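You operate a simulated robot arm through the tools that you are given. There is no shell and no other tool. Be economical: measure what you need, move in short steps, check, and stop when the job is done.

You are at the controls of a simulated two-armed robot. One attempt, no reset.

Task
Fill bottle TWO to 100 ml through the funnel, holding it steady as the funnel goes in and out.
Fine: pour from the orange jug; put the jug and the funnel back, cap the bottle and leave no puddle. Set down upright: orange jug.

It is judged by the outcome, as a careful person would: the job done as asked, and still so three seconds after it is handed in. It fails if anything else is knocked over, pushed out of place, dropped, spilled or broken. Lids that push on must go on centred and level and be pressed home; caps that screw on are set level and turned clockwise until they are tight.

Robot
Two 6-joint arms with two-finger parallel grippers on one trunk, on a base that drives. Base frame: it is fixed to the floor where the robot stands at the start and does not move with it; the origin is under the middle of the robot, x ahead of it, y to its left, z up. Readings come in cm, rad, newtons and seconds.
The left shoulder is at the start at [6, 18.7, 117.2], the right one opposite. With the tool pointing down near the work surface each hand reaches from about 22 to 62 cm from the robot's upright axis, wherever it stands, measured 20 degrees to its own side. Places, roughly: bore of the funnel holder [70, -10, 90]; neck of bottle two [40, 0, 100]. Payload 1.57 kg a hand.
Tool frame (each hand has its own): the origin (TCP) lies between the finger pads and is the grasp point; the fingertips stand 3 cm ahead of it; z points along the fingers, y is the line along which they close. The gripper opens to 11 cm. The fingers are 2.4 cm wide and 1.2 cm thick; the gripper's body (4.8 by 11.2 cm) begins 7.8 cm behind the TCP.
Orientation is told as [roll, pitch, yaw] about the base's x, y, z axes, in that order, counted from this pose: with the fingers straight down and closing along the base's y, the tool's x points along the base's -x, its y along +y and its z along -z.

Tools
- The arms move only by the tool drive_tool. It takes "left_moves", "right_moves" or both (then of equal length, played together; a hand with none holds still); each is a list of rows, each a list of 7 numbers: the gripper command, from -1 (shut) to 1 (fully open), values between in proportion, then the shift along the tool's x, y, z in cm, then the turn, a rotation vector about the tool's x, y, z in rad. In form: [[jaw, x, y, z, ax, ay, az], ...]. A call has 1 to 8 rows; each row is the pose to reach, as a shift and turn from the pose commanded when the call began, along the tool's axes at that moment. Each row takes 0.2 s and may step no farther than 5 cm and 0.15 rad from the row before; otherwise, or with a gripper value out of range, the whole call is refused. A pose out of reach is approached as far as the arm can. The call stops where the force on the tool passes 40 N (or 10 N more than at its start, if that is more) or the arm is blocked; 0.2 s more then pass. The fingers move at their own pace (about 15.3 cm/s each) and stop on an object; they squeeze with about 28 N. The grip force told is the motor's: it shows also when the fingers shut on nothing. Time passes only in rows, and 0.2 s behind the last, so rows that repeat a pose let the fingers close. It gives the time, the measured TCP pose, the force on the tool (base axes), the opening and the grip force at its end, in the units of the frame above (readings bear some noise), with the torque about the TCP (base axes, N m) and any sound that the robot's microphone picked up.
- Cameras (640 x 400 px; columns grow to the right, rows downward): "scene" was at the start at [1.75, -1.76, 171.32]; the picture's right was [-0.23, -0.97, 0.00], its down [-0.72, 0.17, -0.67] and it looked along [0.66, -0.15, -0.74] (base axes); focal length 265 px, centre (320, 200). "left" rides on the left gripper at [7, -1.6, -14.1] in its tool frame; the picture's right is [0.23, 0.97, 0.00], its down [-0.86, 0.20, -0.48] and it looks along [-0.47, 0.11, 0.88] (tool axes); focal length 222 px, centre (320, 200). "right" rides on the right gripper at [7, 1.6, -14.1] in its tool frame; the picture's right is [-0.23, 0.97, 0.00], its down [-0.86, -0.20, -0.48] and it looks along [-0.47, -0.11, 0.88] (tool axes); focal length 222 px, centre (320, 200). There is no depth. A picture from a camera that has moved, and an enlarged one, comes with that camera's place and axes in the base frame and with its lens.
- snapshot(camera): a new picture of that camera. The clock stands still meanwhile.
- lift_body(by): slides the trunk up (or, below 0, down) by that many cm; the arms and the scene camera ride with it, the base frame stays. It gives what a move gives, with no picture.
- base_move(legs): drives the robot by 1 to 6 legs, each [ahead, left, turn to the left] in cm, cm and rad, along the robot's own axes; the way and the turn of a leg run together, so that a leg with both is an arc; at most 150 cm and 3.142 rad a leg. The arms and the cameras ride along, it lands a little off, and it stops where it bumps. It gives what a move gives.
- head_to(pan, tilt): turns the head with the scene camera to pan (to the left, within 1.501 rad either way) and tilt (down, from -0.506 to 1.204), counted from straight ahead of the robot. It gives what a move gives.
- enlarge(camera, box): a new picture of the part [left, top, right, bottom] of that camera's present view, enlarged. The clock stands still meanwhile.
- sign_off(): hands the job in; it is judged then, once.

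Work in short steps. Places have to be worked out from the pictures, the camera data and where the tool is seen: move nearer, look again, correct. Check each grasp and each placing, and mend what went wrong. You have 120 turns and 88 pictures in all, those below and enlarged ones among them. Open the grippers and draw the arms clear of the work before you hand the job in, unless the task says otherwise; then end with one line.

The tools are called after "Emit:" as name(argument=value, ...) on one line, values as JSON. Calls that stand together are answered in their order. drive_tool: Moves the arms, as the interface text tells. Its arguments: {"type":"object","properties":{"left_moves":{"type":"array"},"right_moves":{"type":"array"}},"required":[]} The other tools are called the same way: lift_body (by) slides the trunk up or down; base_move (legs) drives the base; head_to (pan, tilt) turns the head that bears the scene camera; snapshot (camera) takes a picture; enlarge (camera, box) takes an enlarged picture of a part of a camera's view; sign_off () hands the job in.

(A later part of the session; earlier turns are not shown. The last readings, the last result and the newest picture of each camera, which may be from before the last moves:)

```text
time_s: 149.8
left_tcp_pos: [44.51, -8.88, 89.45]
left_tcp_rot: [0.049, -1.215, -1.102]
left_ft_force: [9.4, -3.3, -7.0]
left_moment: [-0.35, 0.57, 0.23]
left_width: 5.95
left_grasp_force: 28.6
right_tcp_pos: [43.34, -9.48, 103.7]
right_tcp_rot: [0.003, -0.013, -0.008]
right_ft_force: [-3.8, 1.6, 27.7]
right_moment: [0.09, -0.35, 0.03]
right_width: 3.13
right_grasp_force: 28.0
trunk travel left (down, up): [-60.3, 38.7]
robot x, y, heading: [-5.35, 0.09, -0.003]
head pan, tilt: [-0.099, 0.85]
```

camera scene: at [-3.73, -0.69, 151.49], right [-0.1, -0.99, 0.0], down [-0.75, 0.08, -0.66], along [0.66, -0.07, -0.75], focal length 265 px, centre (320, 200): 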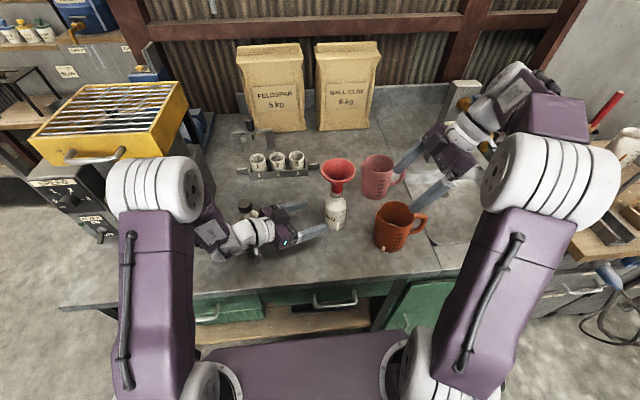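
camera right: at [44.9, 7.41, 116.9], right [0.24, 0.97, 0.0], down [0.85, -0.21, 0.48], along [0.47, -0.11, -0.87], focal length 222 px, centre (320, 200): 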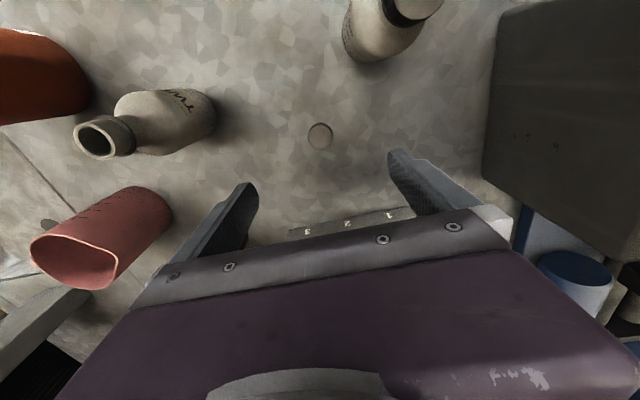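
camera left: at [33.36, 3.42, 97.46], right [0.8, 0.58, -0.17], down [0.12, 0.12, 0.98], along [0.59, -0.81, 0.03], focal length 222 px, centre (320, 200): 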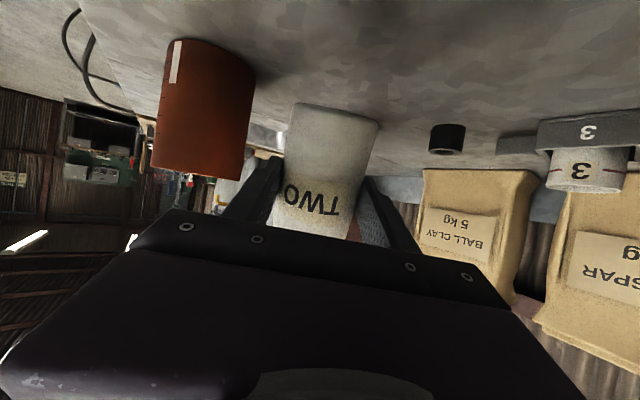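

Contact at the cap's +x edge (moment shows), so the cap sits slightly too near the robot. Raise 0.4, shift +0.35 x, and retry.

Emit:
drive_tool(right_moves=[[-1, 0, 0, -0.4, 0, 0, 0], [-1, -0.35, 0, -0.4, 0, 0, 0], [-1, -0.35, 0, -0.1, 0, 0, 0], [-1, -0.35, 0, 0.1, 0, 0, 0]])

```text
time_s: 150.8
left_tcp_pos: [44.52, -8.87, 89.35]
left_tcp_rot: [0.05, -1.212, -1.103]
left_ft_force: [12.6, -1.3, -12.8]
left_moment: [-0.23, 0.7, 0.22]
left_width: 5.96
left_grasp_force: 28.3
right_tcp_pos: [43.54, -9.53, 103.68]
right_tcp_rot: [0.002, -0.013, -0.011]
right_ft_force: [-6.5, -0.9, 31.5]
right_moment: [-0.07, -0.28, -0.07]
right_width: 3.19
right_grasp_force: 28.0
trunk travel left (down, up): [-60.3, 38.7]
robot x, y, heading: [-5.26, 0.27, -0.006]
head pan, tilt: [-0.099, 0.85]
```

Still the +x edge; y is centred. Another +0.35.

Emit:
drive_tool(right_moves=[[-1, 0, 0, -0.4, 0, 0, 0], [-1, -0.4, 0, -0.4, 0, 0, 0], [-1, -0.4, 0, -0.1, 0, 0, 0], [-1, -0.4, 0, 0.0, 0, 0, 0]])

```text
time_s: 151.8
left_tcp_pos: [44.69, -8.93, 89.56]
left_tcp_rot: [0.053, -1.216, -1.103]
left_ft_force: [13.1, -5.4, -11.7]
left_moment: [0.18, 0.84, 0.17]
left_width: 5.96
left_grasp_force: 28.2
right_tcp_pos: [44.03, -9.65, 103.42]
right_tcp_rot: [0.004, -0.01, -0.008]
right_ft_force: [-9.2, 2.4, 30.2]
right_moment: [-0.13, -0.25, -0.07]
right_width: 3.16
right_grasp_force: 27.7
trunk travel left (down, up): [-60.3, 38.7]
robot x, y, heading: [-5.0, 0.5, -0.008]
head pan, tilt: [-0.099, 0.85]
```

Forces are ambiguous (cap may already be around the neck). I use my last picture to see the cap on the bottle.

Emit:
enlarge(camera="scene", box=[308, 158, 356, 194])

```text
11.11 times, centred on (332, 176) of scene
camera zoom: at [-3.6, -0.74, 151.51], right [-0.1, -0.99, 0.0], down [-0.75, 0.08, -0.66], along [0.66, -0.07, -0.75], focal length 2944 px, centre (187, 467)
```

zoom: 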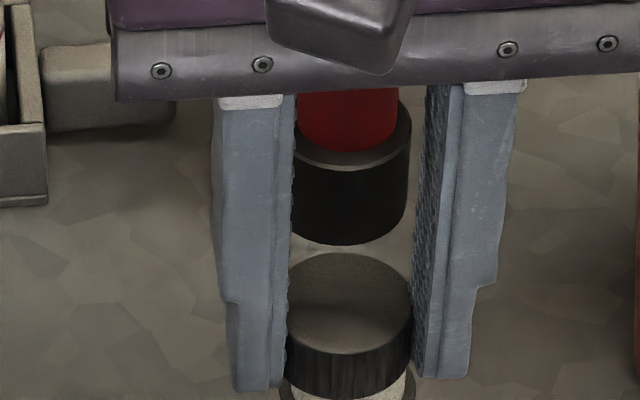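

The cap now sits centred on the neck, slightly engaged (~0.3 cm). It's a ribbed screw cap, so I turn it clockwise with light downward pressure.

Emit:
drive_tool(right_moves=[[-1, 0.08, 0, 0, 0, 0, 0.1], [-1, 0.08, 0, 0, 0, 0, 0.25], [-1, 0.08, 0, 0.03, 0, 0, 0.4], [-1, 0.08, 0, 0.05, 0, 0, 0.55], [-1, 0.08, 0, 0.07, 0, 0, 0.7], [-1, 0.08, 0, 0.1, 0, 0, 0.85], [-1, 0.08, 0, 0.1, 0, 0, 1.0], [-1, 0.08, 0, 0.1, 0, 0, 1.15]])

```text
time_s: 153.6
left_tcp_pos: [44.34, -9.08, 89.78]
left_tcp_rot: [0.058, -1.217, -1.114]
left_ft_force: [-12.0, -20.8, 3.0]
left_moment: [0.74, -0.61, -0.25]
left_width: 6.05
left_grasp_force: 28.5
right_tcp_pos: [43.71, -9.56, 103.43]
right_tcp_rot: [0.012, 0.0, -1.163]
right_ft_force: [11.5, 14.2, 20.0]
right_moment: [0.19, -0.68, 0.33]
right_width: 3.23
right_grasp_force: 28.2
trunk travel left (down, up): [-60.3, 38.7]
robot x, y, heading: [-5.21, 0.26, -0.009]
head pan, tilt: [-0.099, 0.85]
```

The cap is interlocked on the neck but my grip is slightly eccentric. Open, let it relax, and re-centre.

Emit:
drive_tool(right_moves=[[-0.3, 0, 0, 0, 0, 0, 0], [0, 0, 0, 0, 0, 0, 0], [0, 0, 0, 0, 0, 0, 0]])

Emit:
drive_tool(right_moves=[[0, 0, 0, 0, 0, 0, -0.15], [0, 0, 0, 0, 0, 0, -0.3], [0, 0, 0, 0, 0, 0, -0.45], [0, 0, 0, 0, 0, 0, -0.6], [0, 0, 0, 0, 0, 0, -0.75], [0, 0, 0, 0, 0, 0, -0.9], [0, 0, 0, 0, 0, 0, -1.05], [0, 0, 0, 0, 0, 0, -1.163]])

```text
time_s: 154.4
left_tcp_pos: [44.84, -8.93, 89.43]
left_tcp_rot: [0.052, -1.216, -1.098]
left_ft_force: [1.4, 1.4, 5.1]
left_moment: [-0.21, -0.06, 0.1]
left_width: 5.95
left_grasp_force: 28.2
right_tcp_pos: [43.8, -9.67, 103.25]
right_tcp_rot: [0.004, -0.001, -1.16]
right_ft_force: [0.3, -0.6, -0.2]
right_moment: [-0.01, -0.01, -0.01]
right_width: 5.48
right_grasp_force: 0.1
trunk travel left (down, up): [-60.3, 38.7]
robot x, y, heading: [-5.29, 0.17, -0.01]
head pan, tilt: [-0.099, 0.85]
```

```text
time_s: 156.2
left_tcp_pos: [44.65, -8.81, 89.41]
left_tcp_rot: [0.049, -1.215, -1.098]
left_ft_force: [4.2, 6.6, -0.6]
left_moment: [-0.75, 0.29, 0.18]
left_width: 5.97
left_grasp_force: 27.8
right_tcp_pos: [44.03, -9.59, 103.27]
right_tcp_rot: [0.0, -0.006, 0.007]
right_ft_force: [-1.8, -6.8, 1.5]
right_moment: [-0.24, 0.08, -0.17]
right_width: 6.09
right_grasp_force: 3.0
trunk travel left (down, up): [-60.3, 38.7]
robot x, y, heading: [-5.52, 0.25, -0.011]
head pan, tilt: [-0.099, 0.85]
```

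Reading says the eccentric turn dragged the cap ~1 cm sideways; the neck is at ≈(45.0,-9.6) and the cap was ~1 cm off my TCP. I re-centre: open wider, move TCP to the neck axis and close along y.

Emit:
drive_tool(right_moves=[[0.3, 0, 0, 0, 0, 0, 0], [0.3, -0.5, 0, 0, 0, 0, 0], [0.3, -0.97, 0, 0, 0, 0, 0], [0.3, -0.97, 0, 0, 0, 0, 0]])

Emit:
drive_tool(right_moves=[[0, 0, 0, 0, 0, 0, 0], [-0.2, 0, 0, 0, 0, 0, 0], [-0.35, 0, 0, 0, 0, 0, 0], [-1, 0, 0, 0, 0, 0, 0], [-1, 0, 0, 0, 0, 0, 0]])

```text
time_s: 157.2
left_tcp_pos: [44.71, -9.0, 89.53]
left_tcp_rot: [0.049, -1.215, -1.101]
left_ft_force: [0.2, -0.2, -1.2]
left_moment: [0.0, -0.02, 0.0]
left_width: 5.97
left_grasp_force: 27.8
right_tcp_pos: [45.08, -9.43, 103.22]
right_tcp_rot: [0.002, -0.008, 0.002]
right_ft_force: [-0.4, 0.3, 1.1]
right_moment: [-0.02, -0.05, -0.02]
right_width: 7.14
right_grasp_force: 0.1
trunk travel left (down, up): [-60.3, 38.7]
robot x, y, heading: [-5.38, 0.13, -0.006]
head pan, tilt: [-0.099, 0.85]
```

```text
time_s: 158.4
left_tcp_pos: [44.74, -8.88, 89.56]
left_tcp_rot: [0.054, -1.217, -1.1]
left_ft_force: [8.2, 14.9, -1.2]
left_moment: [-0.9, 0.71, 0.01]
left_width: 6.01
left_grasp_force: 27.8
right_tcp_pos: [44.81, -9.44, 103.23]
right_tcp_rot: [0.0, -0.007, 0.003]
right_ft_force: [-6.6, -12.6, 6.4]
right_moment: [-0.58, 0.24, 0.01]
right_width: 3.41
right_grasp_force: 28.4
trunk travel left (down, up): [-60.3, 38.7]
robot x, y, heading: [-5.66, 0.04, -0.004]
head pan, tilt: [-0.099, 0.85]
```

The gripped cap is coupled to the neck and pulls toward −x/−y; I shift to the neutral position step by step.

Emit:
drive_tool(right_moves=[[-1, 0.15, -0.2, 0, 0, 0, 0], [-1, 0.25, -0.4, 0, 0, 0, 0], [-1, 0.25, -0.4, 0, 0, 0, 0]])

```text
time_s: 159.2
left_tcp_pos: [44.49, -9.02, 89.62]
left_tcp_rot: [0.053, -1.218, -1.11]
left_ft_force: [3.1, -4.6, 1.1]
left_moment: [0.45, 0.51, -0.09]
left_width: 5.99
left_grasp_force: 28.6
right_tcp_pos: [44.74, -9.87, 103.1]
right_tcp_rot: [0.003, -0.008, 0.002]
right_ft_force: [-2.8, 2.9, 3.0]
right_moment: [0.05, -0.11, 0.09]
right_width: 3.41
right_grasp_force: 27.3
trunk travel left (down, up): [-60.3, 38.7]
robot x, y, heading: [-5.35, -0.07, -0.004]
head pan, tilt: [-0.099, 0.85]
```

Neutral found: cap/neck centre y≈−9.77. Now open and rotate the hand to yaw +1.5 to find the centre in x.

Emit:
drive_tool(right_moves=[[-0.2, 0.1, 0.08, 0, 0, 0, 0], [0.3, 0.1, 0.08, 0, 0, 0, 0], [0.3, 0.1, 0.08, 0, 0, 0, -0.14], [0.3, 0.1, 0.08, 0, 0, 0, -0.28], [0.3, 0.1, 0.08, 0, 0, 0, -0.42], [0.3, 0.1, 0.08, 0, 0, 0, -0.56], [0.3, 0.1, 0.08, 0, 0, 0, -0.7], [0.3, 0.1, 0.08, 0, 0, 0, -0.84]])

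Emit:
drive_tool(right_moves=[[0.3, 0, 0, 0, 0, 0, -0.14], [0.3, 0, 0, 0, 0, 0, -0.28], [0.3, 0, 0, 0, 0, 0, -0.42], [0.3, 0, 0, 0, 0, 0, -0.56], [0.3, 0, 0, 0, 0, 0, -0.7], [0.3, 0, 0, 0, 0, 0, -0.73]])

Emit:
drive_tool(right_moves=[[0, 0, 0, 0, 0, 0, 0], [-0.2, 0, 0, 0, 0, 0, 0], [-1, 0, 0, 0, 0, 0, 0], [-1, 0, 0, 0, 0, 0, 0]])

```text
time_s: 161.0
left_tcp_pos: [44.61, -8.98, 89.47]
left_tcp_rot: [0.052, -1.216, -1.104]
left_ft_force: [-0.9, -1.0, 1.7]
left_moment: [0.07, 0.12, 0.0]
left_width: 5.97
left_grasp_force: 28.1
right_tcp_pos: [44.65, -9.87, 103.37]
right_tcp_rot: [-0.003, -0.007, 0.846]
right_ft_force: [0.9, 0.3, 0.5]
right_moment: [0.01, 0.01, -0.03]
right_width: 7.15
right_grasp_force: 0.0
trunk travel left (down, up): [-60.3, 38.7]
robot x, y, heading: [-5.41, -0.15, -0.002]
head pan, tilt: [-0.099, 0.85]
```

```text
time_s: 162.4
left_tcp_pos: [44.54, -8.94, 89.47]
left_tcp_rot: [0.05, -1.216, -1.102]
left_ft_force: [-0.1, -0.2, 3.0]
left_moment: [0.05, 0.11, -0.04]
left_width: 5.94
left_grasp_force: 28.3
right_tcp_pos: [44.63, -9.96, 103.2]
right_tcp_rot: [-0.008, 0.0, 1.576]
right_ft_force: [-0.2, -0.1, -0.6]
right_moment: [-0.02, -0.01, 0.0]
right_width: 7.15
right_grasp_force: 0.1
trunk travel left (down, up): [-60.3, 38.7]
robot x, y, heading: [-4.78, 0.37, -0.006]
head pan, tilt: [-0.099, 0.85]
```

```text
time_s: 163.4
left_tcp_pos: [44.75, -8.89, 89.5]
left_tcp_rot: [0.051, -1.216, -1.102]
left_ft_force: [2.2, 0.7, 2.0]
left_moment: [0.01, 0.32, 0.0]
left_width: 5.92
left_grasp_force: 28.1
right_tcp_pos: [44.65, -9.94, 103.22]
right_tcp_rot: [-0.007, -0.002, 1.573]
right_ft_force: [-2.1, -0.9, 1.8]
right_moment: [-0.01, 0.11, 0.02]
right_width: 3.36
right_grasp_force: 28.2
trunk travel left (down, up): [-60.3, 38.7]
robot x, y, heading: [-5.0, 0.1, -0.002]
head pan, tilt: [-0.099, 0.85]
```

Now centred: gripping along x gives almost no side force (cap centre ≈(44.55,-9.8), Ø3.36). Micro-recentre, then turn clockwise 1.15 rad with slight down pressure.

Emit:
drive_tool(right_moves=[[-0.2, 0, 0, 0, 0, 0, 0], [-0.1, -0.12, 0.07, 0, 0, 0, 0], [-0.1, -0.12, 0.07, 0, 0, 0, 0], [-1, -0.12, 0.07, 0, 0, 0, 0], [-1, -0.12, 0.07, 0.1, 0, 0, 0]])

Emit:
drive_tool(right_moves=[[-1, 0, 0, 0.02, 0, 0, 0.14], [-1, 0, 0, 0.04, 0, 0, 0.28], [-1, 0, 0, 0.06, 0, 0, 0.42], [-1, 0, 0, 0.08, 0, 0, 0.56], [-1, 0, 0, 0.1, 0, 0, 0.7], [-1, 0, 0, 0.12, 0, 0, 0.84], [-1, 0, 0, 0.14, 0, 0, 0.98], [-1, 0, 0, 0.16, 0, 0, 1.12]])

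```text
time_s: 164.6
left_tcp_pos: [44.58, -8.89, 89.51]
left_tcp_rot: [0.05, -1.214, -1.1]
left_ft_force: [2.4, -0.7, 0.1]
left_moment: [0.07, 0.19, 0.0]
left_width: 5.93
left_grasp_force: 27.9
right_tcp_pos: [44.48, -9.83, 103.33]
right_tcp_rot: [-0.01, -0.001, 1.575]
right_ft_force: [-1.0, -0.3, 6.3]
right_moment: [-0.01, 0.01, -0.03]
right_width: 3.35
right_grasp_force: 27.9
trunk travel left (down, up): [-60.3, 38.7]
robot x, y, heading: [-5.07, 0.29, -0.006]
head pan, tilt: [-0.099, 0.85]
```

```text
time_s: 166.4
left_tcp_pos: [44.46, -8.98, 89.49]
left_tcp_rot: [0.051, -1.216, -1.104]
left_ft_force: [-5.4, -1.1, -1.7]
left_moment: [0.18, -0.16, -0.05]
left_width: 5.96
left_grasp_force: 28.6
right_tcp_pos: [44.39, -9.75, 103.11]
right_tcp_rot: [-0.002, -0.005, 0.45]
right_ft_force: [2.9, 1.2, 6.8]
right_moment: [0.07, -0.01, 0.05]
right_width: 3.17
right_grasp_force: 28.4
trunk travel left (down, up): [-60.3, 38.7]
robot x, y, heading: [-4.78, 0.18, -0.006]
head pan, tilt: [-0.099, 0.85]
```

Cap turns smoothly and is coming level (width 3.17). Continue turning clockwise.

Emit:
drive_tool(right_moves=[[-1, 0, 0, 0.02, 0, 0, 0.14], [-1, 0, 0, 0.04, 0, 0, 0.28], [-1, 0, 0, 0.06, 0, 0, 0.42], [-1, 0, 0, 0.08, 0, 0, 0.56], [-1, 0, 0, 0.1, 0, 0, 0.7], [-1, 0, 0, 0.12, 0, 0, 0.84], [-1, 0, 0, 0.14, 0, 0, 0.98], [-1, 0, 0, 0.16, 0, 0, 1.12]])

Emit:
drive_tool(right_moves=[[-1, 0, 0, 0.02, 0, 0, 0.14], [-1, 0, 0, 0.04, 0, 0, 0.28], [-1, 0, 0, 0.06, 0, 0, 0.42], [-1, 0, 0, 0.08, 0, 0, 0.56], [-1, 0, 0, 0.1, 0, 0, 0.7], [-1, 0, 0, 0.12, 0, 0, 0.84]])

```text
time_s: 168.2
left_tcp_pos: [44.6, -9.02, 89.46]
left_tcp_rot: [0.051, -1.217, -1.104]
left_ft_force: [-3.6, -8.0, -4.5]
left_moment: [0.73, -0.3, -0.07]
left_width: 5.95
left_grasp_force: 28.3
right_tcp_pos: [44.48, -9.73, 102.95]
right_tcp_rot: [0.009, -0.006, -0.67]
right_ft_force: [4.4, 7.3, 9.1]
right_moment: [0.24, -0.26, 0.05]
right_width: 3.16
right_grasp_force: 28.4
trunk travel left (down, up): [-60.3, 38.7]
robot x, y, heading: [-5.31, -0.19, -0.008]
head pan, tilt: [-0.099, 0.85]
```

```text
time_s: 169.6
left_tcp_pos: [44.42, -8.99, 89.58]
left_tcp_rot: [0.052, -1.215, -1.108]
left_ft_force: [-12.3, -13.8, -4.2]
left_moment: [0.7, -0.74, -0.15]
left_width: 6.02
left_grasp_force: 27.8
right_tcp_pos: [44.42, -9.82, 102.87]
right_tcp_rot: [0.012, 0.001, -1.511]
right_ft_force: [11.1, 8.8, 18.0]
right_moment: [0.13, -0.48, 0.13]
right_width: 3.17
right_grasp_force: 27.8
trunk travel left (down, up): [-60.3, 38.7]
robot x, y, heading: [-5.03, -0.0, -0.003]
head pan, tilt: [-0.099, 0.85]
```

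3.1 rad turned, slight eccentric side force; neck axis works out at ≈(44.62,-9.70). Open, unwind the wrist by 3.05 rad, recentre and grip again.

Emit:
drive_tool(right_moves=[[-0.3, 0, 0, 0, 0, 0, 0], [0.1, 0, 0, 0, 0, 0, 0], [0.1, 0, 0, 0, 0, 0, -0.14], [0.1, 0, 0, 0, 0, 0, -0.28], [0.1, 0, 0, 0, 0, 0, -0.42], [0.1, 0, 0, 0, 0, 0, -0.56], [0.1, 0, 0, 0, 0, 0, -0.7], [0.1, 0, 0, 0, 0, 0, -0.84]])

Emit:
drive_tool(right_moves=[[0.1, 0, 0, 0, 0, 0, -0.14], [0.1, 0, 0, 0, 0, 0, -0.28], [0.1, 0, 0, 0, 0, 0, -0.42], [0.1, 0, 0, 0, 0, 0, -0.56], [0.1, 0, 0, 0, 0, 0, -0.7], [0.1, 0, 0, 0, 0, 0, -0.84], [0.1, 0, 0, 0, 0, 0, -0.98], [0.1, 0, 0, 0, 0, 0, -1.12]])

Emit:
drive_tool(right_moves=[[0.1, 0, 0, 0, 0, 0, -0.14], [0.1, 0, 0, 0, 0, 0, -0.28], [0.1, 0, 0, 0, 0, 0, -0.42], [0.1, 0, 0, 0, 0, 0, -0.56], [0.1, 0, 0, 0, 0, 0, -0.7], [0.1, 0, 0, 0, 0, 0, -0.84], [0.1, 0, 0, 0, 0, 0, -0.98], [0.1, 0, 0, 0, 0, 0, -1.1]])

```text
time_s: 171.4
left_tcp_pos: [44.66, -8.89, 89.48]
left_tcp_rot: [0.052, -1.217, -1.102]
left_ft_force: [1.0, 0.1, 1.3]
left_moment: [-0.01, 0.04, 0.05]
left_width: 5.96
left_grasp_force: 28.1
right_tcp_pos: [44.66, -9.84, 102.77]
right_tcp_rot: [0.005, -0.006, -0.665]
right_ft_force: [1.9, 0.2, 0.8]
right_moment: [-0.02, 0.02, 0.0]
right_width: 6.04
right_grasp_force: 0.1
trunk travel left (down, up): [-60.3, 38.7]
robot x, y, heading: [-5.34, 0.29, -0.007]
head pan, tilt: [-0.099, 0.85]
```

```text
time_s: 173.2
left_tcp_pos: [44.64, -8.87, 89.44]
left_tcp_rot: [0.049, -1.214, -1.102]
left_ft_force: [0.6, 0.2, -0.5]
left_moment: [0.01, 0.04, -0.04]
left_width: 5.96
left_grasp_force: 28.1
right_tcp_pos: [44.6, -9.79, 102.62]
right_tcp_rot: [-0.002, -0.005, 0.456]
right_ft_force: [-0.4, -0.4, 1.0]
right_moment: [0.03, -0.01, 0.01]
right_width: 6.02
right_grasp_force: 0.1
trunk travel left (down, up): [-60.3, 38.7]
robot x, y, heading: [-5.45, 0.04, -0.005]
head pan, tilt: [-0.099, 0.85]
```

```text
time_s: 175.0
left_tcp_pos: [44.61, -8.89, 89.55]
left_tcp_rot: [0.05, -1.215, -1.101]
left_ft_force: [-0.5, 0.4, -2.0]
left_moment: [0.02, 0.03, 0.0]
left_width: 5.94
left_grasp_force: 28.2
right_tcp_pos: [44.63, -9.74, 102.68]
right_tcp_rot: [-0.008, -0.001, 1.556]
right_ft_force: [0.2, 0.0, -0.1]
right_moment: [-0.03, -0.02, -0.01]
right_width: 6.06
right_grasp_force: 0.2
trunk travel left (down, up): [-60.3, 38.7]
robot x, y, heading: [-5.65, 0.07, -0.006]
head pan, tilt: [-0.099, 0.85]
```

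Centred. Grip and turn clockwise another ~3 rad, watching torque.

Emit:
drive_tool(right_moves=[[-0.5, 0, 0, 0, 0, 0, 0], [-1, 0, 0, 0, 0, 0, 0], [-1, 0, 0, 0.05, 0, 0, 0.14], [-1, 0, 0, 0.06, 0, 0, 0.28], [-1, 0, 0, 0.07, 0, 0, 0.42], [-1, 0, 0, 0.08, 0, 0, 0.56], [-1, 0, 0, 0.09, 0, 0, 0.7], [-1, 0, 0, 0.1, 0, 0, 0.84]])

Emit:
drive_tool(right_moves=[[-1, 0, 0, 0.02, 0, 0, 0.14], [-1, 0, 0, 0.03, 0, 0, 0.28], [-1, 0, 0, 0.04, 0, 0, 0.42], [-1, 0, 0, 0.05, 0, 0, 0.56], [-1, 0, 0, 0.06, 0, 0, 0.7], [-1, 0, 0, 0.08, 0, 0, 0.84], [-1, 0, 0, 0.09, 0, 0, 0.98], [-1, 0, 0, 0.1, 0, 0, 1.12]])

Emit:
drive_tool(right_moves=[[-1, 0, 0, 0.02, 0, 0, 0.14], [-1, 0, 0, 0.03, 0, 0, 0.28], [-1, 0, 0, 0.04, 0, 0, 0.42], [-1, 0, 0, 0.05, 0, 0, 0.56], [-1, 0, 0, 0.06, 0, 0, 0.7], [-1, 0, 0, 0.08, 0, 0, 0.84], [-1, 0, 0, 0.09, 0, 0, 0.98], [-1, 0, 0, 0.1, 0, 0, 1.1]])

```text
time_s: 176.8
left_tcp_pos: [44.48, -8.98, 89.43]
left_tcp_rot: [0.048, -1.214, -1.099]
left_ft_force: [-15.9, -0.7, -8.2]
left_moment: [0.05, -1.01, -0.27]
left_width: 6.14
left_grasp_force: 28.0
right_tcp_pos: [44.48, -9.88, 102.66]
right_tcp_rot: [-0.005, -0.007, 0.709]
right_ft_force: [13.2, -0.3, 16.7]
right_moment: [-0.26, -0.3, 0.15]
right_width: 3.19
right_grasp_force: 27.8
trunk travel left (down, up): [-60.3, 38.7]
robot x, y, heading: [-5.6, 0.22, -0.004]
head pan, tilt: [-0.099, 0.85]
```

```text
time_s: 178.6
left_tcp_pos: [44.6, -8.9, 89.43]
left_tcp_rot: [0.054, -1.219, -1.103]
left_ft_force: [-1.6, 1.3, -0.6]
left_moment: [0.1, -0.17, -0.08]
left_width: 6.03
left_grasp_force: 27.8
right_tcp_pos: [44.45, -9.77, 102.36]
right_tcp_rot: [0.004, -0.005, -0.409]
right_ft_force: [2.5, 0.6, 3.7]
right_moment: [0.06, -0.11, 0.04]
right_width: 3.26
right_grasp_force: 27.2
trunk travel left (down, up): [-60.3, 38.7]
robot x, y, heading: [-5.35, 0.41, -0.005]
head pan, tilt: [-0.099, 0.85]
```

```text
time_s: 180.4
left_tcp_pos: [44.57, -8.85, 89.47]
left_tcp_rot: [0.052, -1.217, -1.1]
left_ft_force: [-7.8, 1.9, 5.1]
left_moment: [-0.41, -0.61, -0.07]
left_width: 6.02
left_grasp_force: 27.9
right_tcp_pos: [44.43, -9.72, 102.49]
right_tcp_rot: [0.008, 0.002, -1.511]
right_ft_force: [8.2, -2.3, 3.5]
right_moment: [-0.14, -0.28, 0.01]
right_width: 3.25
right_grasp_force: 27.9
trunk travel left (down, up): [-60.3, 38.7]
robot x, y, heading: [-5.37, 0.03, -0.008]
head pan, tilt: [-0.099, 0.85]
```

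Torque still low, so more turns are needed. Unwind, recentre, and turn another ~3 rad with a bit more down pressure.

Emit:
drive_tool(right_moves=[[-0.3, 0, 0, 0, 0, 0, 0], [0.1, 0, 0, 0, 0, 0, 0], [0.1, 0, 0, 0, 0, 0, -0.14], [0.1, 0, 0, 0, 0, 0, -0.28], [0.1, 0, 0, 0, 0, 0, -0.42], [0.1, 0, 0, 0, 0, 0, -0.56], [0.1, 0, 0, 0, 0, 0, -0.7], [0.1, 0, 0, 0, 0, 0, -0.84]])

Emit:
drive_tool(right_moves=[[0.1, 0, 0, 0, 0, 0, -0.14], [0.1, 0, 0, 0, 0, 0, -0.28], [0.1, 0, 0, 0, 0, 0, -0.42], [0.1, 0, 0, 0, 0, 0, -0.56], [0.1, 0, 0, 0, 0, 0, -0.7], [0.1, 0, 0, 0, 0, 0, -0.84], [0.1, 0, 0, 0, 0, 0, -0.98], [0.1, 0, 0, 0, 0, 0, -1.12]])

Emit:
drive_tool(right_moves=[[0.1, 0, 0, 0, 0, 0, -0.14], [0.1, 0, 0, 0, 0, 0, -0.28], [0.1, 0, 0, 0, 0, 0, -0.42], [0.1, 0, 0, 0, 0, 0, -0.56], [0.1, 0, 0, 0, 0, 0, -0.7], [0.1, 0, 0, 0, 0, 0, -0.84], [0.1, 0, 0, 0, 0, 0, -0.98], [0.1, 0, 0, 0, 0, 0, -1.1]])

Emit:
drive_tool(right_moves=[[-0.5, 0, 0, 0, 0, 0, 0], [-1, 0, 0, 0, 0, 0, 0], [-1, 0, 0, 0, 0, 0, 0], [-1, 0, 0, 0.15, 0, 0, 0], [-1, 0, 0, 0.3, 0, 0, 0]])

```text
time_s: 182.2
left_tcp_pos: [44.54, -9.0, 89.42]
left_tcp_rot: [0.051, -1.214, -1.1]
left_ft_force: [0.0, -0.7, -2.4]
left_moment: [0.02, 0.03, 0.01]
left_width: 5.95
left_grasp_force: 27.8
right_tcp_pos: [44.63, -9.86, 102.49]
right_tcp_rot: [0.004, -0.003, -0.662]
right_ft_force: [0.0, 0.3, -0.3]
right_moment: [0.02, 0.0, -0.01]
right_width: 6.07
right_grasp_force: 0.1
trunk travel left (down, up): [-60.3, 38.7]
robot x, y, heading: [-5.47, -0.09, -0.006]
head pan, tilt: [-0.099, 0.85]
```

```text
time_s: 184.0
left_tcp_pos: [44.79, -8.94, 89.4]
left_tcp_rot: [0.048, -1.214, -1.102]
left_ft_force: [-0.1, -0.4, -2.5]
left_moment: [0.04, 0.06, 0.01]
left_width: 5.96
left_grasp_force: 27.2
right_tcp_pos: [44.62, -9.6, 102.22]
right_tcp_rot: [-0.001, -0.007, 0.455]
right_ft_force: [0.7, 0.1, -0.6]
right_moment: [0.03, -0.03, 0.03]
right_width: 6.08
right_grasp_force: 0.0
trunk travel left (down, up): [-60.3, 38.7]
robot x, y, heading: [-5.32, 0.16, -0.009]
head pan, tilt: [-0.099, 0.85]
```

```text
time_s: 185.8
left_tcp_pos: [44.69, -8.97, 89.45]
left_tcp_rot: [0.05, -1.215, -1.1]
left_ft_force: [1.1, -0.4, -2.3]
left_moment: [-0.01, 0.02, 0.0]
left_width: 5.99
left_grasp_force: 27.8
right_tcp_pos: [44.52, -9.8, 102.41]
right_tcp_rot: [-0.008, -0.002, 1.558]
right_ft_force: [-0.4, 0.0, 0.3]
right_moment: [0.03, -0.01, 0.0]
right_width: 6.05
right_grasp_force: 0.0
trunk travel left (down, up): [-60.3, 38.7]
robot x, y, heading: [-5.54, -0.02, -0.01]
head pan, tilt: [-0.099, 0.85]
```

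```text
time_s: 187.0
left_tcp_pos: [44.6, -8.89, 89.39]
left_tcp_rot: [0.047, -1.212, -1.099]
left_ft_force: [-4.6, 3.1, -13.0]
left_moment: [-0.26, -0.55, -0.07]
left_width: 5.97
left_grasp_force: 28.5
right_tcp_pos: [44.61, -9.71, 102.28]
right_tcp_rot: [-0.012, -0.002, 1.554]
right_ft_force: [7.9, -4.4, 24.0]
right_moment: [-0.11, -0.29, 0.0]
right_width: 3.19
right_grasp_force: 28.2
trunk travel left (down, up): [-60.3, 38.7]
robot x, y, heading: [-5.14, 0.08, -0.003]
head pan, tilt: [-0.099, 0.85]
```

Grip is solid and vertically resisted (24 N). Turn another 3 rad clockwise.

Emit:
drive_tool(right_moves=[[-1, 0, 0, 0, 0, 0, 0.14], [-1, 0, 0, 0, 0, 0, 0.28], [-1, 0, 0, 0, 0, 0, 0.42], [-1, 0, 0, 0, 0, 0, 0.56], [-1, 0, 0, 0, 0, 0, 0.7], [-1, 0, 0, 0, 0, 0, 0.84], [-1, 0, 0, 0, 0, 0, 0.98], [-1, 0, 0, 0, 0, 0, 1.12]])

Emit:
drive_tool(right_moves=[[-1, 0, 0, 0, 0, 0, 0.14], [-1, 0, 0, 0, 0, 0, 0.28], [-1, 0, 0, 0.03, 0, 0, 0.42], [-1, 0, 0, 0.03, 0, 0, 0.56], [-1, 0, 0, 0.05, 0, 0, 0.7], [-1, 0, 0, 0.05, 0, 0, 0.84], [-1, 0, 0, 0.07, 0, 0, 0.98], [-1, 0, 0, 0.07, 0, 0, 1.12]])

Emit:
drive_tool(right_moves=[[-1, 0, 0, 0, 0, 0, 0.14], [-1, 0, 0, 0, 0, 0, 0.28], [-1, 0, 0, 0.03, 0, 0, 0.42], [-1, 0, 0, 0.03, 0, 0, 0.56], [-1, 0, 0, 0.05, 0, 0, 0.7], [-1, 0, 0, 0.05, 0, 0, 0.84]])

```text
time_s: 188.8
left_tcp_pos: [44.63, -8.88, 89.57]
left_tcp_rot: [0.052, -1.217, -1.103]
left_ft_force: [2.9, -5.0, -3.8]
left_moment: [0.78, 0.08, -0.09]
left_width: 5.97
left_grasp_force: 28.1
right_tcp_pos: [44.55, -9.69, 102.03]
right_tcp_rot: [0.001, -0.007, 0.431]
right_ft_force: [-0.8, 5.8, 5.0]
right_moment: [0.11, 0.06, 0.05]
right_width: 3.15
right_grasp_force: 27.8
trunk travel left (down, up): [-60.3, 38.7]
robot x, y, heading: [-4.96, 0.22, -0.006]
head pan, tilt: [-0.099, 0.85]
```

```text
time_s: 190.6
left_tcp_pos: [44.51, -8.91, 89.47]
left_tcp_rot: [0.051, -1.215, -1.104]
left_ft_force: [-1.8, -8.5, -3.0]
left_moment: [0.91, -0.15, -0.04]
left_width: 5.96
left_grasp_force: 28.1
right_tcp_pos: [44.65, -9.82, 101.94]
right_tcp_rot: [0.006, -0.002, -0.689]
right_ft_force: [3.0, 7.8, 3.6]
right_moment: [0.23, 0.04, 0.01]
right_width: 3.16
right_grasp_force: 27.7
trunk travel left (down, up): [-60.3, 38.7]
robot x, y, heading: [-5.72, -0.03, -0.007]
head pan, tilt: [-0.099, 0.85]
```

```text
time_s: 192.0
left_tcp_pos: [44.65, -8.95, 89.42]
left_tcp_rot: [0.051, -1.215, -1.103]
left_ft_force: [-10.7, -5.0, -2.8]
left_moment: [0.39, -1.0, -0.14]
left_width: 5.97
left_grasp_force: 27.7
right_tcp_pos: [44.67, -9.73, 102.0]
right_tcp_rot: [0.009, 0.002, -1.529]
right_ft_force: [10.2, 4.4, 5.4]
right_moment: [0.05, -0.23, 0.08]
right_width: 3.16
right_grasp_force: 28.1
trunk travel left (down, up): [-60.3, 38.7]
robot x, y, heading: [-5.2, -0.1, -0.003]
head pan, tilt: [-0.099, 0.85]
```

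The cap keeps descending as it turns. Run another full cycle: unwind, regrip, press lightly, turn.

Emit:
drive_tool(right_moves=[[-0.3, 0, 0, 0, 0, 0, 0], [0.1, 0, 0, 0, 0, 0, 0], [0.1, 0, 0, 0, 0, 0, -0.14], [0.1, 0, 0, 0, 0, 0, -0.28], [0.1, 0, 0, 0, 0, 0, -0.42], [0.1, 0, 0, 0, 0, 0, -0.56], [0.1, 0, 0, 0, 0, 0, -0.7], [0.1, 0, 0, 0, 0, 0, -0.84]])

Emit:
drive_tool(right_moves=[[0.1, 0, 0, 0, 0, 0, -0.14], [0.1, 0, 0, 0, 0, 0, -0.28], [0.1, 0, 0, 0, 0, 0, -0.42], [0.1, 0, 0, 0, 0, 0, -0.56], [0.1, 0, 0, 0, 0, 0, -0.7], [0.1, 0, 0, 0, 0, 0, -0.84], [0.1, 0, 0, 0, 0, 0, -0.98], [0.1, 0, 0, 0, 0, 0, -1.12]])

Emit:
drive_tool(right_moves=[[0.1, 0, 0, 0, 0, 0, -0.14], [0.1, 0, 0, 0, 0, 0, -0.28], [0.1, 0, 0, 0, 0, 0, -0.42], [0.1, 0, 0, 0, 0, 0, -0.56], [0.1, 0, 0, 0, 0, 0, -0.7], [0.1, 0, 0, 0, 0, 0, -0.84], [0.1, 0, 0, 0, 0, 0, -0.98], [0.1, 0, 0, 0, 0, 0, -1.1]])

Emit:
drive_tool(right_moves=[[-0.5, 0, 0, 0, 0, 0, 0], [-1, 0, 0, 0, 0, 0, 0], [-1, 0, 0, 0, 0, 0, 0], [-1, 0, 0, 0.1, 0, 0, 0], [-1, 0, 0, 0.2, 0, 0, 0]])

Emit:
drive_tool(right_moves=[[-1, 0, 0, 0, 0, 0, 0.14], [-1, 0, 0, 0, 0, 0, 0.28], [-1, 0, 0, 0, 0, 0, 0.42], [-1, 0, 0, 0, 0, 0, 0.56], [-1, 0, 0, 0, 0, 0, 0.7], [-1, 0, 0, 0, 0, 0, 0.84], [-1, 0, 0, 0, 0, 0, 0.98], [-1, 0, 0, 0, 0, 0, 1.12]])

Emit:
drive_tool(right_moves=[[-1, 0, 0, 0, 0, 0, 0.14], [-1, 0, 0, 0, 0, 0, 0.28], [-1, 0, 0, 0.03, 0, 0, 0.42], [-1, 0, 0, 0.03, 0, 0, 0.56], [-1, 0, 0, 0.05, 0, 0, 0.7], [-1, 0, 0, 0.05, 0, 0, 0.84], [-1, 0, 0, 0.07, 0, 0, 0.98], [-1, 0, 0, 0.07, 0, 0, 1.12]])

Emit:
drive_tool(right_moves=[[-1, 0, 0, 0, 0, 0, 0.14], [-1, 0, 0, 0, 0, 0, 0.28], [-1, 0, 0, 0.03, 0, 0, 0.42], [-1, 0, 0, 0.03, 0, 0, 0.56], [-1, 0, 0, 0.05, 0, 0, 0.7], [-1, 0, 0, 0.05, 0, 0, 0.84]])

```text
time_s: 193.8
left_tcp_pos: [44.49, -8.96, 89.46]
left_tcp_rot: [0.05, -1.214, -1.1]
left_ft_force: [0.0, 0.5, -0.9]
left_moment: [0.01, 0.01, 0.0]
left_width: 5.93
left_grasp_force: 27.6
right_tcp_pos: [44.49, -9.74, 101.98]
right_tcp_rot: [0.005, -0.005, -0.685]
right_ft_force: [-0.1, -0.4, 0.9]
right_moment: [0.03, 0.0, 0.01]
right_width: 6.03
right_grasp_force: 0.0
trunk travel left (down, up): [-60.3, 38.7]
robot x, y, heading: [-5.64, -0.15, -0.003]
head pan, tilt: [-0.099, 0.85]
```

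```text
time_s: 195.6
left_tcp_pos: [44.61, -8.97, 89.45]
left_tcp_rot: [0.05, -1.214, -1.101]
left_ft_force: [-0.1, -0.4, -0.9]
left_moment: [0.02, 0.01, -0.02]
left_width: 5.95
left_grasp_force: 27.8
right_tcp_pos: [44.65, -9.79, 102.0]
right_tcp_rot: [-0.001, -0.005, 0.436]
right_ft_force: [-0.6, -0.2, 0.0]
right_moment: [0.02, 0.01, 0.01]
right_width: 6.05
right_grasp_force: 0.1
trunk travel left (down, up): [-60.3, 38.7]
robot x, y, heading: [-5.75, -0.23, -0.009]
head pan, tilt: [-0.099, 0.85]
```

```text
time_s: 197.4
left_tcp_pos: [44.63, -8.96, 89.43]
left_tcp_rot: [0.049, -1.214, -1.1]
left_ft_force: [-0.2, 0.3, -1.7]
left_moment: [0.02, 0.01, 0.01]
left_width: 5.94
left_grasp_force: 28.4
right_tcp_pos: [44.62, -9.73, 101.94]
right_tcp_rot: [-0.008, -0.002, 1.537]
right_ft_force: [0.7, -0.2, -0.2]
right_moment: [-0.05, 0.03, 0.03]
right_width: 6.05
right_grasp_force: 0.0
trunk travel left (down, up): [-60.3, 38.7]
robot x, y, heading: [-5.1, -0.21, -0.007]
head pan, tilt: [-0.099, 0.85]
```

```text
time_s: 198.6
left_tcp_pos: [44.48, -8.96, 89.46]
left_tcp_rot: [0.052, -1.214, -1.103]
left_ft_force: [-8.5, -0.8, -4.2]
left_moment: [0.02, -0.72, -0.06]
left_width: 5.97
left_grasp_force: 27.9
right_tcp_pos: [44.7, -9.81, 101.88]
right_tcp_rot: [-0.009, -0.003, 1.535]
right_ft_force: [8.0, -0.1, 9.0]
right_moment: [-0.02, -0.22, 0.02]
right_width: 3.19
right_grasp_force: 27.9
trunk travel left (down, up): [-60.3, 38.7]
robot x, y, heading: [-5.28, 0.11, -0.004]
head pan, tilt: [-0.099, 0.85]
```

```text
time_s: 200.4
left_tcp_pos: [44.52, -8.91, 89.46]
left_tcp_rot: [0.054, -1.217, -1.105]
left_ft_force: [-17.8, -2.1, -2.7]
left_moment: [0.06, -1.0, -0.17]
left_width: 5.98
left_grasp_force: 28.2
right_tcp_pos: [44.34, -9.82, 101.84]
right_tcp_rot: [-0.002, -0.011, 0.41]
right_ft_force: [13.1, 1.6, 9.0]
right_moment: [0.03, -0.36, 0.04]
right_width: 3.17
right_grasp_force: 27.8
trunk travel left (down, up): [-60.3, 38.7]
robot x, y, heading: [-5.61, -0.18, -0.003]
head pan, tilt: [-0.099, 0.85]
```

```text
time_s: 202.2
left_tcp_pos: [44.69, -8.99, 89.49]
left_tcp_rot: [0.054, -1.217, -1.106]
left_ft_force: [-10.3, -2.9, 1.5]
left_moment: [0.49, -0.65, -0.1]
left_width: 6.01
left_grasp_force: 28.1
right_tcp_pos: [44.5, -9.7, 101.73]
right_tcp_rot: [0.007, -0.005, -0.709]
right_ft_force: [8.7, 3.9, 2.7]
right_moment: [-0.01, -0.21, 0.0]
right_width: 3.21
right_grasp_force: 28.1
trunk travel left (down, up): [-60.3, 38.7]
robot x, y, heading: [-5.28, 0.29, -0.006]
head pan, tilt: [-0.099, 0.85]
```

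```text
time_s: 203.6
left_tcp_pos: [44.55, -8.9, 89.47]
left_tcp_rot: [0.052, -1.216, -1.102]
left_ft_force: [-6.4, -5.9, 2.9]
left_moment: [0.46, -0.71, -0.13]
left_width: 5.97
left_grasp_force: 28.7
right_tcp_pos: [44.47, -9.81, 101.6]
right_tcp_rot: [0.011, 0.003, -1.548]
right_ft_force: [9.2, 5.5, 9.4]
right_moment: [0.08, -0.24, 0.08]
right_width: 3.15
right_grasp_force: 28.3
trunk travel left (down, up): [-60.3, 38.7]
robot x, y, heading: [-5.09, 0.03, -0.011]
head pan, tilt: [-0.099, 0.85]
```

Still descending slightly. Another cycle with the grip raised 0.4 cm (clear of the collar) and shifted +0.15 x.

Emit:
drive_tool(right_moves=[[-0.3, 0, 0, 0, 0, 0, 0], [0.1, 0, 0, -0.2, 0, 0, 0], [0.1, 0, 0, -0.4, 0, 0, -0.14], [0.1, 0, 0, -0.4, 0, 0, -0.28], [0.1, 0, 0, -0.4, 0, 0, -0.42], [0.1, 0, 0, -0.4, 0, 0, -0.56], [0.1, 0, 0, -0.4, 0, 0, -0.7], [0.1, 0, 0, -0.4, 0, 0, -0.84]])

Emit:
drive_tool(right_moves=[[0.1, 0, 0, 0, 0, 0, -0.14], [0.1, 0, 0, 0, 0, 0, -0.28], [0.1, 0, 0, 0, 0, 0, -0.42], [0.1, 0, 0, 0, 0, 0, -0.56], [0.1, 0, 0, 0, 0, 0, -0.7], [0.1, 0, 0, 0, 0, 0, -0.84], [0.1, 0, 0, 0, 0, 0, -0.98], [0.1, 0, 0, 0, 0, 0, -1.12]])

Emit:
drive_tool(right_moves=[[0.1, 0, 0, 0, 0, 0, -0.14], [0.1, 0, 0, 0, 0, 0, -0.28], [0.1, 0, 0, 0, 0, 0, -0.42], [0.1, 0, 0, 0, 0, 0, -0.56], [0.1, 0, 0, 0, 0, 0, -0.7], [0.1, 0, 0, 0, 0, 0, -0.84], [0.1, 0, 0, 0, 0, 0, -0.98], [0.1, 0, 0, 0, 0, 0, -1.1]])

Emit:
drive_tool(right_moves=[[0.1, 0, -0.15, 0, 0, 0, 0], [-0.5, 0, -0.15, 0, 0, 0, 0], [-1, 0, -0.15, 0, 0, 0, 0], [-1, 0, -0.15, 0, 0, 0, 0], [-1, 0, -0.15, 0.15, 0, 0, 0], [-1, 0, -0.15, 0.3, 0, 0, 0]])

Emit:
drive_tool(right_moves=[[-1, 0, 0, 0, 0, 0, 0.14], [-1, 0, 0, 0, 0, 0, 0.28], [-1, 0, 0, 0, 0, 0, 0.42], [-1, 0, 0, 0, 0, 0, 0.56], [-1, 0, 0, 0, 0, 0, 0.7], [-1, 0, 0, 0, 0, 0, 0.84], [-1, 0, 0, 0, 0, 0, 0.98], [-1, 0, 0, 0, 0, 0, 1.12]])

Emit:
drive_tool(right_moves=[[-1, 0, 0, 0, 0, 0, 0.14], [-1, 0, 0, 0, 0, 0, 0.28], [-1, 0, 0, 0, 0, 0, 0.42], [-1, 0, 0, 0, 0, 0, 0.56], [-1, 0, 0, 0, 0, 0, 0.7], [-1, 0, 0, 0, 0, 0, 0.84], [-1, 0, 0, 0, 0, 0, 0.98], [-1, 0, 0, 0, 0, 0, 1.12]])

Emit:
drive_tool(right_moves=[[-1, 0, 0, 0, 0, 0, 0.14], [-1, 0, 0, 0, 0, 0, 0.28], [-1, 0, 0, 0, 0, 0, 0.42], [-1, 0, 0, 0, 0, 0, 0.56], [-1, 0, 0, 0, 0, 0, 0.7], [-1, 0, 0, 0, 0, 0, 0.84]])

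```text
time_s: 205.4
left_tcp_pos: [44.65, -8.89, 89.46]
left_tcp_rot: [0.052, -1.216, -1.101]
left_ft_force: [0.7, 0.0, 1.0]
left_moment: [0.03, 0.04, 0.02]
left_width: 5.92
left_grasp_force: 28.2
right_tcp_pos: [44.43, -9.8, 102.08]
right_tcp_rot: [0.007, -0.007, -0.704]
right_ft_force: [0.9, 0.0, -0.1]
right_moment: [0.03, 0.01, -0.03]
right_width: 6.05
right_grasp_force: 0.1
trunk travel left (down, up): [-60.3, 38.7]
robot x, y, heading: [-5.19, -0.1, -0.005]
head pan, tilt: [-0.099, 0.85]
```

```text
time_s: 207.2
left_tcp_pos: [44.65, -8.92, 89.41]
left_tcp_rot: [0.048, -1.215, -1.1]
left_ft_force: [-0.3, 0.5, -1.4]
left_moment: [0.05, 0.05, 0.0]
left_width: 5.94
left_grasp_force: 28.0
right_tcp_pos: [44.6, -9.56, 102.07]
right_tcp_rot: [-0.003, -0.005, 0.415]
right_ft_force: [0.3, -0.1, 0.4]
right_moment: [-0.01, -0.02, -0.02]
right_width: 6.06
right_grasp_force: 0.1
trunk travel left (down, up): [-60.3, 38.7]
robot x, y, heading: [-5.23, 0.08, -0.009]
head pan, tilt: [-0.099, 0.85]
```

```text
time_s: 209.0
left_tcp_pos: [44.68, -8.89, 89.45]
left_tcp_rot: [0.052, -1.215, -1.102]
left_ft_force: [-0.4, -0.3, -2.1]
left_moment: [0.02, 0.01, -0.01]
left_width: 5.98
left_grasp_force: 28.1
right_tcp_pos: [44.55, -9.71, 102.04]
right_tcp_rot: [-0.007, -0.002, 1.518]
right_ft_force: [-1.5, 0.8, -0.7]
right_moment: [0.01, 0.01, 0.01]
right_width: 6.07
right_grasp_force: 0.1
trunk travel left (down, up): [-60.3, 38.7]
robot x, y, heading: [-5.09, 0.29, -0.004]
head pan, tilt: [-0.099, 0.85]
```

```text
time_s: 210.4
left_tcp_pos: [44.64, -8.91, 89.46]
left_tcp_rot: [0.049, -1.212, -1.1]
left_ft_force: [0.0, -1.9, -11.1]
left_moment: [0.04, -0.16, 0.02]
left_width: 5.97
left_grasp_force: 28.3
right_tcp_pos: [44.62, -9.73, 101.94]
right_tcp_rot: [-0.013, -0.004, 1.513]
right_ft_force: [5.0, 0.0, 28.3]
right_moment: [0.03, -0.26, 0.04]
right_width: 3.19
right_grasp_force: 27.8
trunk travel left (down, up): [-60.3, 38.7]
robot x, y, heading: [-4.94, 0.06, -0.004]
head pan, tilt: [-0.099, 0.85]
```

```text
time_s: 212.2
left_tcp_pos: [44.77, -8.91, 89.43]
left_tcp_rot: [0.052, -1.216, -1.101]
left_ft_force: [-1.8, -1.4, -1.1]
left_moment: [0.11, -0.13, -0.04]
left_width: 5.95
left_grasp_force: 28.5
right_tcp_pos: [44.61, -9.82, 101.68]
right_tcp_rot: [-0.001, -0.007, 0.39]
right_ft_force: [1.7, 0.2, 3.4]
right_moment: [0.0, -0.05, 0.01]
right_width: 3.18
right_grasp_force: 27.7
trunk travel left (down, up): [-60.3, 38.7]
robot x, y, heading: [-5.27, 0.35, -0.007]
head pan, tilt: [-0.099, 0.85]
```

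```text
time_s: 214.0
left_tcp_pos: [44.67, -8.87, 89.56]
left_tcp_rot: [0.051, -1.216, -1.103]
left_ft_force: [1.9, -4.3, 2.7]
left_moment: [0.65, 0.15, -0.01]
left_width: 5.97
left_grasp_force: 27.7
right_tcp_pos: [44.74, -9.77, 101.68]
right_tcp_rot: [0.007, -0.005, -0.727]
right_ft_force: [0.0, 5.2, 0.7]
right_moment: [0.12, 0.06, 0.01]
right_width: 3.15
right_grasp_force: 27.5
trunk travel left (down, up): [-60.3, 38.7]
robot x, y, heading: [-5.28, -0.26, -0.006]
head pan, tilt: [-0.099, 0.85]
```

```text
time_s: 215.4
left_tcp_pos: [44.58, -8.79, 89.42]
left_tcp_rot: [0.053, -1.215, -1.104]
left_ft_force: [-2.9, -8.2, 1.1]
left_moment: [0.86, -0.27, -0.07]
left_width: 5.97
left_grasp_force: 27.5
right_tcp_pos: [44.72, -9.83, 101.87]
right_tcp_rot: [0.009, 0.002, -1.568]
right_ft_force: [3.9, 8.7, -0.2]
right_moment: [0.18, -0.06, 0.06]
right_width: 3.13
right_grasp_force: 28.8
trunk travel left (down, up): [-60.3, 38.7]
robot x, y, heading: [-5.38, -0.19, -0.001]
head pan, tilt: [-0.099, 0.85]
```

Descent totals about a cap's depth now; do another cycle to confirm tightness via torque.

Emit:
drive_tool(right_moves=[[-0.3, 0, 0, 0, 0, 0, 0], [0.1, 0, 0, 0, 0, 0, 0], [0.1, 0, 0, 0, 0, 0, -0.14], [0.1, 0, 0, 0, 0, 0, -0.28], [0.1, 0, 0, 0, 0, 0, -0.42], [0.1, 0, 0, 0, 0, 0, -0.56], [0.1, 0, 0, 0, 0, 0, -0.7], [0.1, 0, 0, 0, 0, 0, -0.84]])

Emit:
drive_tool(right_moves=[[0.1, 0, 0, 0, 0, 0, -0.14], [0.1, 0, 0, 0, 0, 0, -0.28], [0.1, 0, 0, 0, 0, 0, -0.42], [0.1, 0, 0, 0, 0, 0, -0.56], [0.1, 0, 0, 0, 0, 0, -0.7], [0.1, 0, 0, 0, 0, 0, -0.84], [0.1, 0, 0, 0, 0, 0, -0.98], [0.1, 0, 0, 0, 0, 0, -1.12]])

Emit:
drive_tool(right_moves=[[0.1, 0, 0, 0, 0, 0, -0.14], [0.1, 0, 0, 0, 0, 0, -0.28], [0.1, 0, 0, 0, 0, 0, -0.42], [0.1, 0, 0, 0, 0, 0, -0.56], [0.1, 0, 0, 0, 0, 0, -0.7], [0.1, 0, 0, 0, 0, 0, -0.84], [0.1, 0, 0, 0, 0, 0, -0.98], [0.1, 0, 0, 0, 0, 0, -1.1]])

Emit:
drive_tool(right_moves=[[-0.5, 0, 0, 0, 0, 0, 0], [-1, 0, 0, 0, 0, 0, 0], [-1, 0, 0, 0, 0, 0, 0], [-1, 0, 0, 0.1, 0, 0, 0]])

Emit:
drive_tool(right_moves=[[-1, 0, 0, 0, 0, 0, 0.14], [-1, 0, 0, 0, 0, 0, 0.28], [-1, 0, 0, 0, 0, 0, 0.42], [-1, 0, 0, 0, 0, 0, 0.56], [-1, 0, 0, 0, 0, 0, 0.7], [-1, 0, 0, 0, 0, 0, 0.84], [-1, 0, 0, 0, 0, 0, 0.98], [-1, 0, 0, 0, 0, 0, 1.12]])

Emit:
drive_tool(right_moves=[[-1, 0, 0, 0, 0, 0, 0.14], [-1, 0, 0, 0, 0, 0, 0.28], [-1, 0, 0, 0, 0, 0, 0.42], [-1, 0, 0, 0, 0, 0, 0.56], [-1, 0, 0, 0, 0, 0, 0.7], [-1, 0, 0, 0, 0, 0, 0.84], [-1, 0, 0, 0, 0, 0, 0.98], [-1, 0, 0, 0, 0, 0, 1.12]])

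Emit:
drive_tool(right_moves=[[-1, 0, 0, 0, 0, 0, 0.14], [-1, 0, 0, 0, 0, 0, 0.28], [-1, 0, 0, 0, 0, 0, 0.42], [-1, 0, 0, 0, 0, 0, 0.56], [-1, 0, 0, 0, 0, 0, 0.7], [-1, 0, 0, 0, 0, 0, 0.84]])

```text
time_s: 217.2
left_tcp_pos: [44.56, -8.95, 89.56]
left_tcp_rot: [0.051, -1.216, -1.103]
left_ft_force: [0.5, 1.2, 0.2]
left_moment: [0.04, -0.01, 0.0]
left_width: 5.97
left_grasp_force: 28.5
right_tcp_pos: [44.63, -9.81, 101.81]
right_tcp_rot: [0.005, -0.006, -0.724]
right_ft_force: [-1.3, -0.3, -0.7]
right_moment: [0.01, -0.04, -0.04]
right_width: 6.07
right_grasp_force: 0.0
trunk travel left (down, up): [-60.3, 38.7]
robot x, y, heading: [-5.36, 0.12, -0.01]
head pan, tilt: [-0.099, 0.85]
```

```text
time_s: 219.0
left_tcp_pos: [44.6, -8.91, 89.41]
left_tcp_rot: [0.05, -1.214, -1.102]
left_ft_force: [0.3, -0.9, -1.6]
left_moment: [0.02, 0.02, 0.01]
left_width: 5.93
left_grasp_force: 28.4
right_tcp_pos: [44.7, -9.74, 101.82]
right_tcp_rot: [-0.001, -0.006, 0.397]
right_ft_force: [0.7, 0.0, 0.5]
right_moment: [0.0, 0.01, -0.03]
right_width: 6.04
right_grasp_force: 0.0
trunk travel left (down, up): [-60.3, 38.7]
robot x, y, heading: [-5.22, 0.02, -0.005]
head pan, tilt: [-0.099, 0.85]
```

```text
time_s: 220.8
left_tcp_pos: [44.62, -8.91, 89.52]
left_tcp_rot: [0.05, -1.215, -1.1]
left_ft_force: [0.5, 0.3, -0.9]
left_moment: [0.02, 0.01, -0.02]
left_width: 5.93
left_grasp_force: 27.6
right_tcp_pos: [44.81, -9.77, 101.8]
right_tcp_rot: [-0.008, -0.003, 1.496]
right_ft_force: [0.1, 0.0, 0.2]
right_moment: [-0.02, 0.02, -0.01]
right_width: 6.07
right_grasp_force: 0.0
trunk travel left (down, up): [-60.3, 38.7]
robot x, y, heading: [-5.07, -0.04, -0.003]
head pan, tilt: [-0.099, 0.85]
```

```text
time_s: 221.8
left_tcp_pos: [44.56, -8.94, 89.53]
left_tcp_rot: [0.05, -1.214, -1.101]
left_ft_force: [-1.3, 0.1, -3.2]
left_moment: [-0.03, -0.18, -0.02]
left_width: 5.9
left_grasp_force: 27.5
right_tcp_pos: [44.85, -9.82, 101.68]
right_tcp_rot: [-0.009, -0.001, 1.496]
right_ft_force: [1.8, -0.7, 4.5]
right_moment: [-0.05, -0.1, 0.03]
right_width: 3.19
right_grasp_force: 27.6
trunk travel left (down, up): [-60.3, 38.7]
robot x, y, heading: [-5.35, 0.11, -0.004]
head pan, tilt: [-0.099, 0.85]
```

```text
time_s: 223.6
left_tcp_pos: [44.54, -9.03, 89.45]
left_tcp_rot: [0.05, -1.214, -1.105]
left_ft_force: [-5.4, -4.4, -5.0]
left_moment: [0.7, -0.33, -0.13]
left_width: 5.94
left_grasp_force: 28.6
right_tcp_pos: [44.71, -9.7, 101.64]
right_tcp_rot: [-0.001, -0.009, 0.371]
right_ft_force: [6.0, 5.9, 7.0]
right_moment: [0.11, -0.13, 0.05]
right_width: 3.19
right_grasp_force: 27.5
trunk travel left (down, up): [-60.3, 38.7]
robot x, y, heading: [-5.43, 0.04, -0.005]
head pan, tilt: [-0.099, 0.85]
```

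```text
time_s: 225.4
left_tcp_pos: [44.69, -8.9, 89.47]
left_tcp_rot: [0.048, -1.216, -1.099]
left_ft_force: [-6.2, -4.7, -2.0]
left_moment: [0.3, -0.36, -0.04]
left_width: 5.99
left_grasp_force: 27.8
right_tcp_pos: [44.74, -9.87, 101.64]
right_tcp_rot: [0.008, -0.004, -0.748]
right_ft_force: [4.3, 3.1, 5.1]
right_moment: [0.06, -0.15, 0.0]
right_width: 3.22
right_grasp_force: 28.0
trunk travel left (down, up): [-60.3, 38.7]
robot x, y, heading: [-5.52, 0.02, -0.005]
head pan, tilt: [-0.099, 0.85]
```

```text
time_s: 226.8
left_tcp_pos: [44.73, -8.81, 89.42]
left_tcp_rot: [0.051, -1.217, -1.103]
left_ft_force: [-6.7, 1.4, -2.5]
left_moment: [-0.03, -0.7, -0.08]
left_width: 5.96
left_grasp_force: 27.7
right_tcp_pos: [44.76, -9.81, 101.69]
right_tcp_rot: [0.009, 0.003, -1.589]
right_ft_force: [7.6, -2.4, 5.8]
right_moment: [-0.03, -0.16, 0.02]
right_width: 3.19
right_grasp_force: 28.0
trunk travel left (down, up): [-60.3, 38.7]
robot x, y, heading: [-5.64, 0.14, -0.006]
head pan, tilt: [-0.099, 0.85]
```

The cap turns freely now without descending; test how firmly it is seated by pressing down.

Emit:
drive_tool(right_moves=[[-1, 0, 0, 0.1, 0, 0, 0], [-1, 0, 0, 0.2, 0, 0, 0], [-1, 0, 0, 0.3, 0, 0, 0], [-1, 0, 0, 0.4, 0, 0, 0], [-1, 0, 0, 0.5, 0, 0, 0]])

```text
time_s: 228.0
left_tcp_pos: [44.67, -8.82, 89.48]
left_tcp_rot: [0.052, -1.216, -1.101]
left_ft_force: [1.1, 3.2, -11.8]
left_moment: [-0.1, -0.29, -0.03]
left_width: 5.96
left_grasp_force: 27.3
right_tcp_pos: [44.74, -9.67, 101.35]
right_tcp_rot: [0.01, 0.001, -1.586]
right_ft_force: [3.9, -2.6, 29.3]
right_moment: [-0.03, 0.1, 0.02]
right_width: 3.21
right_grasp_force: 28.2
trunk travel left (down, up): [-60.3, 38.7]
robot x, y, heading: [-5.49, -0.12, -0.006]
head pan, tilt: [-0.099, 0.85]
```

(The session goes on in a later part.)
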